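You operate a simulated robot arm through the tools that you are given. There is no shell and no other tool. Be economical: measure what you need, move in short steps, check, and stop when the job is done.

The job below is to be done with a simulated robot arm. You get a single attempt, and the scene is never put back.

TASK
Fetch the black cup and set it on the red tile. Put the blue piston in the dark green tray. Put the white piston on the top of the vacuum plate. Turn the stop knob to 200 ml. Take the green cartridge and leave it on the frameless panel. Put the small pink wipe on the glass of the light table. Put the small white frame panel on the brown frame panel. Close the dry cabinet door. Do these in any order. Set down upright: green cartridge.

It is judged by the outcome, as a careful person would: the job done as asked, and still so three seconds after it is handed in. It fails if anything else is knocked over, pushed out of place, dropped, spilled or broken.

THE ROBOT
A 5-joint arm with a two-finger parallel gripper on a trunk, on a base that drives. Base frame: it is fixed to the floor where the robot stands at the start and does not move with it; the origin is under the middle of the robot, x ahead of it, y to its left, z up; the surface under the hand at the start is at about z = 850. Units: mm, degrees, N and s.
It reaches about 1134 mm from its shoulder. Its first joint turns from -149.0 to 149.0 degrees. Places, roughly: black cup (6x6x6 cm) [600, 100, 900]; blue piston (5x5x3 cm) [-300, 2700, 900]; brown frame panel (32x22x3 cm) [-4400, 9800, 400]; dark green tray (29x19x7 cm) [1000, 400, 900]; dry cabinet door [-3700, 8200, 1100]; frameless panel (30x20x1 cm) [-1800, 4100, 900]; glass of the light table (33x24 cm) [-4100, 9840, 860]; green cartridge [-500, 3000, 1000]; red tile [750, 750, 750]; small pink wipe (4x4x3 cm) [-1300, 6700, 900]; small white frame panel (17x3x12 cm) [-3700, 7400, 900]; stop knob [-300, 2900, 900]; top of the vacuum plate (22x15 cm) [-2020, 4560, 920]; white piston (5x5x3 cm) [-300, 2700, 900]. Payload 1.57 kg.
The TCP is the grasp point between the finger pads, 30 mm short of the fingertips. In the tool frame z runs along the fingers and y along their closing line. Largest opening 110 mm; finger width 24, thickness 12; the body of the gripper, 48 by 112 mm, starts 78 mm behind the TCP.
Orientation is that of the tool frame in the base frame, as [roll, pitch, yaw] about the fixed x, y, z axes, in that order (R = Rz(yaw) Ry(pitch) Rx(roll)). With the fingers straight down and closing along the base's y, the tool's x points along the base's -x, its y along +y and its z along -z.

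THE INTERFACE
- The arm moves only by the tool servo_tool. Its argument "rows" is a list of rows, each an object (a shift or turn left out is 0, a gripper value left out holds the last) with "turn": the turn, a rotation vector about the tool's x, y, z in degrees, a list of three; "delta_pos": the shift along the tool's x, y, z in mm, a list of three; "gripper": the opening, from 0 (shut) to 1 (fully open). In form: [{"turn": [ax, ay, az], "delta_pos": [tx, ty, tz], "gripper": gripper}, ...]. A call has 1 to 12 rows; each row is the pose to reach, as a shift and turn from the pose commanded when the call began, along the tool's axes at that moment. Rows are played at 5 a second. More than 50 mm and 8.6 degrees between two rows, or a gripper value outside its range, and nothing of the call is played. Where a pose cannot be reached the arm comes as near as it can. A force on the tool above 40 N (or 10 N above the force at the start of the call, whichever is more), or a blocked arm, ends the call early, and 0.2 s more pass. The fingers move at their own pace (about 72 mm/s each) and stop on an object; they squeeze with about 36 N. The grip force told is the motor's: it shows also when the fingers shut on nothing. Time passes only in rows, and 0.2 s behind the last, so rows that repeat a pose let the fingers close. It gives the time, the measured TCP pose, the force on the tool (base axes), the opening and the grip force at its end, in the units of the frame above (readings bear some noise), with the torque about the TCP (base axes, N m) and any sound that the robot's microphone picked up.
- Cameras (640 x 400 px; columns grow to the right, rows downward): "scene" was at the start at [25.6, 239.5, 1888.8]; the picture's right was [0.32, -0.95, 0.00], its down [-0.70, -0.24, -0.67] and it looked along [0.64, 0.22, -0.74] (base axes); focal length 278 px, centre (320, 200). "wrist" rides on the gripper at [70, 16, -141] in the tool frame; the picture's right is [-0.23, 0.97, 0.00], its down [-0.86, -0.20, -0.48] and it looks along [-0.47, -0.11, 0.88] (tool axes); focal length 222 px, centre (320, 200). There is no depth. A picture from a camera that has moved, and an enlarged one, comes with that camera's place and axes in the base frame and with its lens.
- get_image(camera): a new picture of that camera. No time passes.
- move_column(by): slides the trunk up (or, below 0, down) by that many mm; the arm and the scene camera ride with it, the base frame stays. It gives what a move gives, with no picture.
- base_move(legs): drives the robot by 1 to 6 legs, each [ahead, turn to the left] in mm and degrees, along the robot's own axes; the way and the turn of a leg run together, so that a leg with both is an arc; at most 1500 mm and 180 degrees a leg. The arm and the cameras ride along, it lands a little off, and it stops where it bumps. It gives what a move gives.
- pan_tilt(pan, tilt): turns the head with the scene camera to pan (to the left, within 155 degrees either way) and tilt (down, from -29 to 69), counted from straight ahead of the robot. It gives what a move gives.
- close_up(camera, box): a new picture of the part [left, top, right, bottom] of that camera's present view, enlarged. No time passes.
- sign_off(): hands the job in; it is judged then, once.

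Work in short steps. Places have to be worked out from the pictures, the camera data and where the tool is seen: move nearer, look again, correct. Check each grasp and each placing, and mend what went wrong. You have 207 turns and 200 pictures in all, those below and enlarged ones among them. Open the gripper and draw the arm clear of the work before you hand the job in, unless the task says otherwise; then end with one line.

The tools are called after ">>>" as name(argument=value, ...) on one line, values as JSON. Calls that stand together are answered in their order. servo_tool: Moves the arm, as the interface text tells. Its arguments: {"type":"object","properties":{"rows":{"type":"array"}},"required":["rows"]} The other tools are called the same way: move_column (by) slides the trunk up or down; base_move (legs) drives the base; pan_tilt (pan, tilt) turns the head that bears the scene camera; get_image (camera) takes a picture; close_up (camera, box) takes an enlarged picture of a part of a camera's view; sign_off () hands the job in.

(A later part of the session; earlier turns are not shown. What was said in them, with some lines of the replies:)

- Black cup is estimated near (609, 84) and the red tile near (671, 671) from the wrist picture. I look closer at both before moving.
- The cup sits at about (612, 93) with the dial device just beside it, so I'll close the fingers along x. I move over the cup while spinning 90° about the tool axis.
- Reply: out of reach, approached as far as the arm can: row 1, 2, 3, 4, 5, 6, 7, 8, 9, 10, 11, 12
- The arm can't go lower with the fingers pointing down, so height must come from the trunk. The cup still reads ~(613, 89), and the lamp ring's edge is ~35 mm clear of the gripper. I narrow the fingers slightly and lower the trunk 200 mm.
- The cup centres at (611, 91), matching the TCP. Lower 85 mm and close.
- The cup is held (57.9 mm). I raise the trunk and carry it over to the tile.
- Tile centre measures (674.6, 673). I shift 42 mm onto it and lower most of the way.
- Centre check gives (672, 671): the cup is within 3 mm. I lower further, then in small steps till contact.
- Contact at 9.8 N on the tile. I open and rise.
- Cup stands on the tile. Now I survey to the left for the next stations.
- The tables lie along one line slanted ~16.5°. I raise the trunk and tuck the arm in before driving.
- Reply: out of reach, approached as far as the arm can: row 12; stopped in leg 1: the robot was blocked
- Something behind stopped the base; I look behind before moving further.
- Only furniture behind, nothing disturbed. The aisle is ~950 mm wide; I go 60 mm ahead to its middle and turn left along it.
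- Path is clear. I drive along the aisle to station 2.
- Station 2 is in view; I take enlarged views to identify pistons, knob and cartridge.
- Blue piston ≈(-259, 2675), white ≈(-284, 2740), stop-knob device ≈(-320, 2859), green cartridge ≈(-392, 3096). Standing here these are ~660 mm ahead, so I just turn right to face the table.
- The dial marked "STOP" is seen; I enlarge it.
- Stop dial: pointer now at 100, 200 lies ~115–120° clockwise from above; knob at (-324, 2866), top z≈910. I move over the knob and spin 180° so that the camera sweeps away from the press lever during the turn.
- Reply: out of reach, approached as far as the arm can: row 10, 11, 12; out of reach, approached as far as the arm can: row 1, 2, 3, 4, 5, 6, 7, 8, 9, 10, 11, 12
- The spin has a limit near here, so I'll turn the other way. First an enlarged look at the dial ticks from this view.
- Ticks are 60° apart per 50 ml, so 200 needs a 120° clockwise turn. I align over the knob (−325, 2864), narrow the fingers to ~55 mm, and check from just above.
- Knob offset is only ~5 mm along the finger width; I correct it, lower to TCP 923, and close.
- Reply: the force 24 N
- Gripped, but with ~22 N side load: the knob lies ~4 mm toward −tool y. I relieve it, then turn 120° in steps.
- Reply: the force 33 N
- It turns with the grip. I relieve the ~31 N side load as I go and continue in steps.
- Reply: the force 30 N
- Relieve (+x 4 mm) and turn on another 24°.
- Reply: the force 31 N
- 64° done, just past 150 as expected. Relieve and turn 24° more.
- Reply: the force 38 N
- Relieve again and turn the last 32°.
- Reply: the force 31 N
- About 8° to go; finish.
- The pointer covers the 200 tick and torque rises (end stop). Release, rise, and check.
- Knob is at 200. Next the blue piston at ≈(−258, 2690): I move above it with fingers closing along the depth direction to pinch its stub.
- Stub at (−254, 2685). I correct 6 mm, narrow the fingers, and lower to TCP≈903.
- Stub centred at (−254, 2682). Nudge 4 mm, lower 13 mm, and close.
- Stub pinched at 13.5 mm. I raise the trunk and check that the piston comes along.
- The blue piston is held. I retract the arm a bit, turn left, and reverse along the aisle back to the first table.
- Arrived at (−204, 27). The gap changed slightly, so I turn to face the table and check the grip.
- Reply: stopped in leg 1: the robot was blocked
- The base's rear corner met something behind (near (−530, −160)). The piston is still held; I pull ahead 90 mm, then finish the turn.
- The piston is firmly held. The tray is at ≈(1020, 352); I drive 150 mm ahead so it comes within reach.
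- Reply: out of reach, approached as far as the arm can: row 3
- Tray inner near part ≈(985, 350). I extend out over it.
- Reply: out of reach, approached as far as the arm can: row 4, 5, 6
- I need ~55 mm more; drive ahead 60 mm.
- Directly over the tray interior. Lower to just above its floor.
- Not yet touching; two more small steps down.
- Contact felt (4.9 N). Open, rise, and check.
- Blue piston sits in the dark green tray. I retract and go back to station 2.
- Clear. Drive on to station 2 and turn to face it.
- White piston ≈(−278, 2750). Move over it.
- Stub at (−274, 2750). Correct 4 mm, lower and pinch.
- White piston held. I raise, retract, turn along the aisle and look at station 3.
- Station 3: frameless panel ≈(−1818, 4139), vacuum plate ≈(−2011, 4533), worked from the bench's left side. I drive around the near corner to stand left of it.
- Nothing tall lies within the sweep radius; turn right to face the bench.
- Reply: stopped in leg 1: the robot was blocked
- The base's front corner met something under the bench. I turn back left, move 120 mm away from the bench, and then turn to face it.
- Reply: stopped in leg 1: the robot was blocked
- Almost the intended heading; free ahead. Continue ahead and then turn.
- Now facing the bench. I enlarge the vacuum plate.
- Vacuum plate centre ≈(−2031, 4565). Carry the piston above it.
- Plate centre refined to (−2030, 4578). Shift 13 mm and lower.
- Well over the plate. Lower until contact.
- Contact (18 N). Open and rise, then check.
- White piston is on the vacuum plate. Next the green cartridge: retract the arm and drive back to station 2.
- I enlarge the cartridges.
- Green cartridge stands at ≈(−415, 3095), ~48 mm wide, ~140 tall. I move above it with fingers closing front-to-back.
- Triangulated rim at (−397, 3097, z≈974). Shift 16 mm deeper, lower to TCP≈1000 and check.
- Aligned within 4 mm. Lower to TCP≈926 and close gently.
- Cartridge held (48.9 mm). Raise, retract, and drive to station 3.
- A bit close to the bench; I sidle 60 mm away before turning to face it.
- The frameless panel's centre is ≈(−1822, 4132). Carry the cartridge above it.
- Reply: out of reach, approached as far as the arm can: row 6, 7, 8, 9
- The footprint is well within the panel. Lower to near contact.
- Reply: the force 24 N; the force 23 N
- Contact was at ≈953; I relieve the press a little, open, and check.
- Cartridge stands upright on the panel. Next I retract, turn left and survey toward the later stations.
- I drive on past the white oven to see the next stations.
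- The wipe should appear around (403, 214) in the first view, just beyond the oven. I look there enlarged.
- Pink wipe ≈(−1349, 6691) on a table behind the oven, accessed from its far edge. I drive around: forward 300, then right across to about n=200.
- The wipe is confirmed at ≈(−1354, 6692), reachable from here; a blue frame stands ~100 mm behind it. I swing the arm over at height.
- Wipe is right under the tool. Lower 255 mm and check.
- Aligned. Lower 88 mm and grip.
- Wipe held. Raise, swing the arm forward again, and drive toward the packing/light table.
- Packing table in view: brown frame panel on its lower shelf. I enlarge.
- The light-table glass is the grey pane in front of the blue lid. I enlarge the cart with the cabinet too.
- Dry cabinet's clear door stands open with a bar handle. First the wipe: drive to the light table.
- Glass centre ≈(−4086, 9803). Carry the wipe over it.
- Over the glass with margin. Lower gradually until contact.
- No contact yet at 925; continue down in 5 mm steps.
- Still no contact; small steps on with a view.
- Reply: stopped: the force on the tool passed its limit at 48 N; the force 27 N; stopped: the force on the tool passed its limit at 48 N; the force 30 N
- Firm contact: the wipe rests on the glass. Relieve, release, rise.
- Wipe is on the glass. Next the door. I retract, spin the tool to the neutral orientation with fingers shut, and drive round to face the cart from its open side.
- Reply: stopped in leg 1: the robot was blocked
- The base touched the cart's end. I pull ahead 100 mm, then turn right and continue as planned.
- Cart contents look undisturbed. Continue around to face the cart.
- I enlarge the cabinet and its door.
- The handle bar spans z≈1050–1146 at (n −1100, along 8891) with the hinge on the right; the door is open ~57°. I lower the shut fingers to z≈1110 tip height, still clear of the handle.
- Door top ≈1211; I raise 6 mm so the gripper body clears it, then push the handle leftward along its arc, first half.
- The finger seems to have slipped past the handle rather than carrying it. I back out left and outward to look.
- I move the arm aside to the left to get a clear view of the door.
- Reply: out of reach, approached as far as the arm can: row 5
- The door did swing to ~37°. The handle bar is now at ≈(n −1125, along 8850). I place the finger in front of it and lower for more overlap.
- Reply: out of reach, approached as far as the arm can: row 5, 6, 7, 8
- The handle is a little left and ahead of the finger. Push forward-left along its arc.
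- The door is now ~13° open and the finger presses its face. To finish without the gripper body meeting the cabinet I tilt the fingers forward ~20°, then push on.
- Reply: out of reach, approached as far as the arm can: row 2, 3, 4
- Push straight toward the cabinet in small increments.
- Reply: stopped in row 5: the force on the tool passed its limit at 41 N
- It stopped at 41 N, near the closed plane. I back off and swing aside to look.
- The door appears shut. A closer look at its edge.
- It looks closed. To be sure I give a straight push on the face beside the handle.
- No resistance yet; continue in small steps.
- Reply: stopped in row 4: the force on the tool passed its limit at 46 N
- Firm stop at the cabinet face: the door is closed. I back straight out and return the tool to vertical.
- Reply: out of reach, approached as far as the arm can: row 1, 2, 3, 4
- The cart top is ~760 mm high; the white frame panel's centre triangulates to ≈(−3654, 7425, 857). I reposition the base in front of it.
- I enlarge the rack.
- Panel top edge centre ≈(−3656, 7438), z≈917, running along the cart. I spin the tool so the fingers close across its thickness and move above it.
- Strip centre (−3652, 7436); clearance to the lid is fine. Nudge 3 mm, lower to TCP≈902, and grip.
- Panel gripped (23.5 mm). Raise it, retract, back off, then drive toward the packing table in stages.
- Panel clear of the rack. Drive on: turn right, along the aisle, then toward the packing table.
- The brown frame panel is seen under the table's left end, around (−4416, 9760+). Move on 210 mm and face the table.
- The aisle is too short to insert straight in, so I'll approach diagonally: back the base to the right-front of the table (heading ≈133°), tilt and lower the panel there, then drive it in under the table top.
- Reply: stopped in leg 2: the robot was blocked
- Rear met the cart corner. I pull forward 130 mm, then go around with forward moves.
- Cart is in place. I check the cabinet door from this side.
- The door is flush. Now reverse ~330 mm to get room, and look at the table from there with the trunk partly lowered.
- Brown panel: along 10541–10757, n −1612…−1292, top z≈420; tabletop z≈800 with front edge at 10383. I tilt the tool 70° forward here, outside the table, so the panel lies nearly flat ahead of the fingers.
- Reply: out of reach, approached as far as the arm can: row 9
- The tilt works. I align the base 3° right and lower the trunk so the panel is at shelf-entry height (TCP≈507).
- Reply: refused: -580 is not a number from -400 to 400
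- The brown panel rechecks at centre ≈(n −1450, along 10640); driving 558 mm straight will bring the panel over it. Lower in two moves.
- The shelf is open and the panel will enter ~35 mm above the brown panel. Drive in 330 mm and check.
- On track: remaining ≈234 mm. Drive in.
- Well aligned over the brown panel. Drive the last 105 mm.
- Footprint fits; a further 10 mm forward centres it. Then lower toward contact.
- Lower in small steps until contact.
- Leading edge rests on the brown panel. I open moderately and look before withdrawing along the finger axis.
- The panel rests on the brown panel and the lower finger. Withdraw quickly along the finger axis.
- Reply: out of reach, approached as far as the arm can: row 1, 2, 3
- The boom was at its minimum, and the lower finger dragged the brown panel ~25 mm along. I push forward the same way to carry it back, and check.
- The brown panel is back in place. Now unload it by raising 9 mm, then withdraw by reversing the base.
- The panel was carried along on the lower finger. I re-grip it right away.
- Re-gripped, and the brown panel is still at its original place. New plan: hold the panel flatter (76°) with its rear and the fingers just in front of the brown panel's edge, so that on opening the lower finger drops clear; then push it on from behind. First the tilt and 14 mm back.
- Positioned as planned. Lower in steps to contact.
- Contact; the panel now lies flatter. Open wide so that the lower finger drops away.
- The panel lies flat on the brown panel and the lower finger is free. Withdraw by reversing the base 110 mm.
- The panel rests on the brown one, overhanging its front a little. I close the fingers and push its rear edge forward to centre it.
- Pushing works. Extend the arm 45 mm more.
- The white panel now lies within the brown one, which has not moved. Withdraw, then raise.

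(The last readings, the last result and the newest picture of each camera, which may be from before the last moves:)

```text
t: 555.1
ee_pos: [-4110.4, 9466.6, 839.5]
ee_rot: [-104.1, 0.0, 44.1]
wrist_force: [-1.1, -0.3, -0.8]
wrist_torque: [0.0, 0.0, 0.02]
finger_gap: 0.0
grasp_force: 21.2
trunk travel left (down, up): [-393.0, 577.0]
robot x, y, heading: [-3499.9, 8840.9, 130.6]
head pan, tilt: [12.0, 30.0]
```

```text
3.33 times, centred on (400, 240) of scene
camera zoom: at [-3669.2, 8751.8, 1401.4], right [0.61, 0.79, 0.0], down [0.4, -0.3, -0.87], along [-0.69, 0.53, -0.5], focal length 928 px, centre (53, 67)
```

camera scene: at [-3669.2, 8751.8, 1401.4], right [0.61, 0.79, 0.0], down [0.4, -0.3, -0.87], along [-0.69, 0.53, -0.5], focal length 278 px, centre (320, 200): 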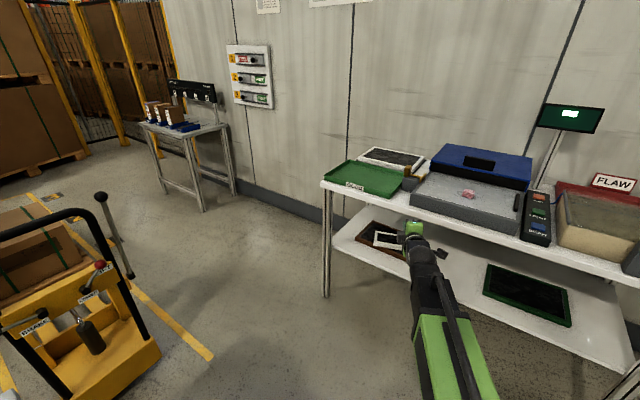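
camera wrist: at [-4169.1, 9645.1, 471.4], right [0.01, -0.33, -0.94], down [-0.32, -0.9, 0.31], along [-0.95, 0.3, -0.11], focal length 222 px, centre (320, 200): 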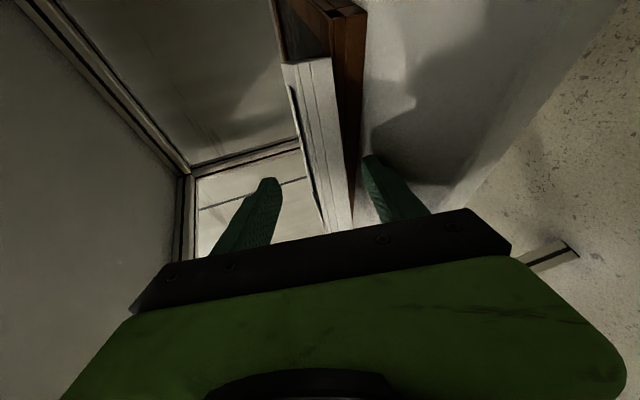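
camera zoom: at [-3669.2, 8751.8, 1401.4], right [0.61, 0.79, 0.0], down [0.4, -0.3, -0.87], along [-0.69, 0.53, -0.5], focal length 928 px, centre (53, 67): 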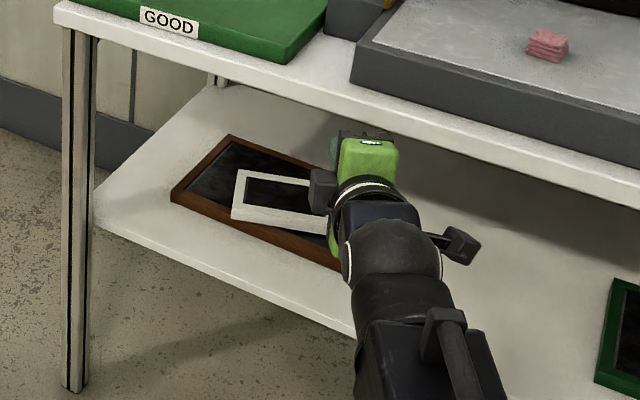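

Everything lies as wanted. I open the gripper, back off, and take a last look at the cabinet door.

>>> servo_tool(rows=[{"gripper": 0.4}, {"gripper": 0.7}, {"gripper": 0.7}])

>>> base_move(legs=[[-90, 0]])

>>> move_column(by=390)

>>> pan_tilt(pan=80, tilt=45)

>>> get_image(camera="scene")

```text
t: 555.9
ee_pos: [-4110.1, 9467.0, 839.4]
ee_rot: [-104.1, 0.0, 44.1]
wrist_force: [0.4, 0.7, 0.8]
wrist_torque: [-0.02, 0.0, -0.02]
finger_gap: 76.8
grasp_force: 0.1
trunk travel left (down, up): [-393.0, 577.0]
robot x, y, heading: [-3500.9, 8842.0, 130.6]
head pan, tilt: [12.0, 30.0]
```

```text
t: 557.0
ee_pos: [-4049.6, 9397.4, 840.0]
ee_rot: [-104.2, -0.2, 44.1]
wrist_force: [0.1, -0.2, 0.2]
wrist_torque: [0.05, 0.03, -0.02]
finger_gap: 77.0
grasp_force: 0.1
trunk travel left (down, up): [-393.0, 577.0]
robot x, y, heading: [-3440.3, 8770.8, 130.7]
head pan, tilt: [12.0, 30.0]
```

```text
t: 560.8
ee_pos: [-4050.4, 9398.0, 1230.0]
ee_rot: [-104.1, -0.1, 44.0]
wrist_force: [0.1, -0.1, -0.5]
wrist_torque: [-0.03, -0.02, 0.0]
finger_gap: 77.1
grasp_force: 0.1
trunk travel left (down, up): [-783.0, 187.0]
robot x, y, heading: [-3437.4, 8772.7, 130.6]
head pan, tilt: [12.0, 30.0]
```

```text
t: 562.1
ee_pos: [-4050.6, 9398.3, 1229.9]
ee_rot: [-104.1, -0.1, 44.1]
wrist_force: [-0.1, 0.4, 0.2]
wrist_torque: [-0.01, 0.0, 0.03]
finger_gap: 77.1
grasp_force: 0.1
trunk travel left (down, up): [-783.0, 187.0]
robot x, y, heading: [-3437.7, 8772.7, 130.6]
head pan, tilt: [80.0, 45.0]
```

```text
17 pictures are left
camera scene: at [-3608.1, 8586.5, 1768.8], right [-0.51, 0.86, 0.0], down [0.61, 0.36, -0.71], along [-0.61, -0.36, -0.71], focal length 278 px, centre (320, 200)
```

scene: 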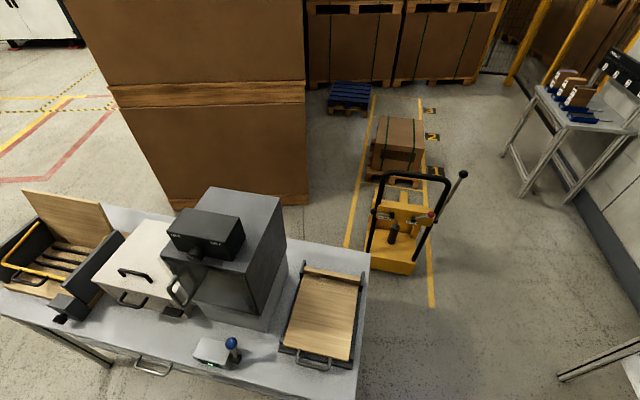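

>>> close_up(camera="scene", box=[150, 190, 290, 340])

```text
2.67 times, centred on (220, 265) of scene
camera zoom: at [-3608.1, 8586.5, 1768.8], right [-0.51, 0.86, 0.0], down [0.61, 0.36, -0.71], along [-0.61, -0.36, -0.71], focal length 742 px, centre (587, 27)
```

zoom: 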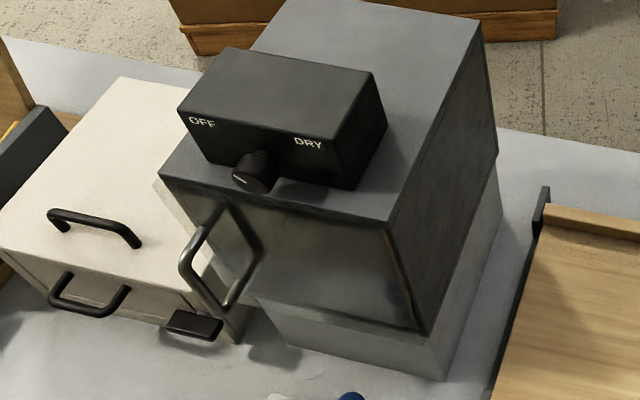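

The door is closed and everything is placed; the gripper is open and clear. Handing in.

>>> sign_off()

```text
The job is handed in.
```

All eight parts of the task are done and the job is handed in. While I was setting the white frame panel down, the brown frame panel slid about 25 mm. I moved it back; it now sits about where it started.
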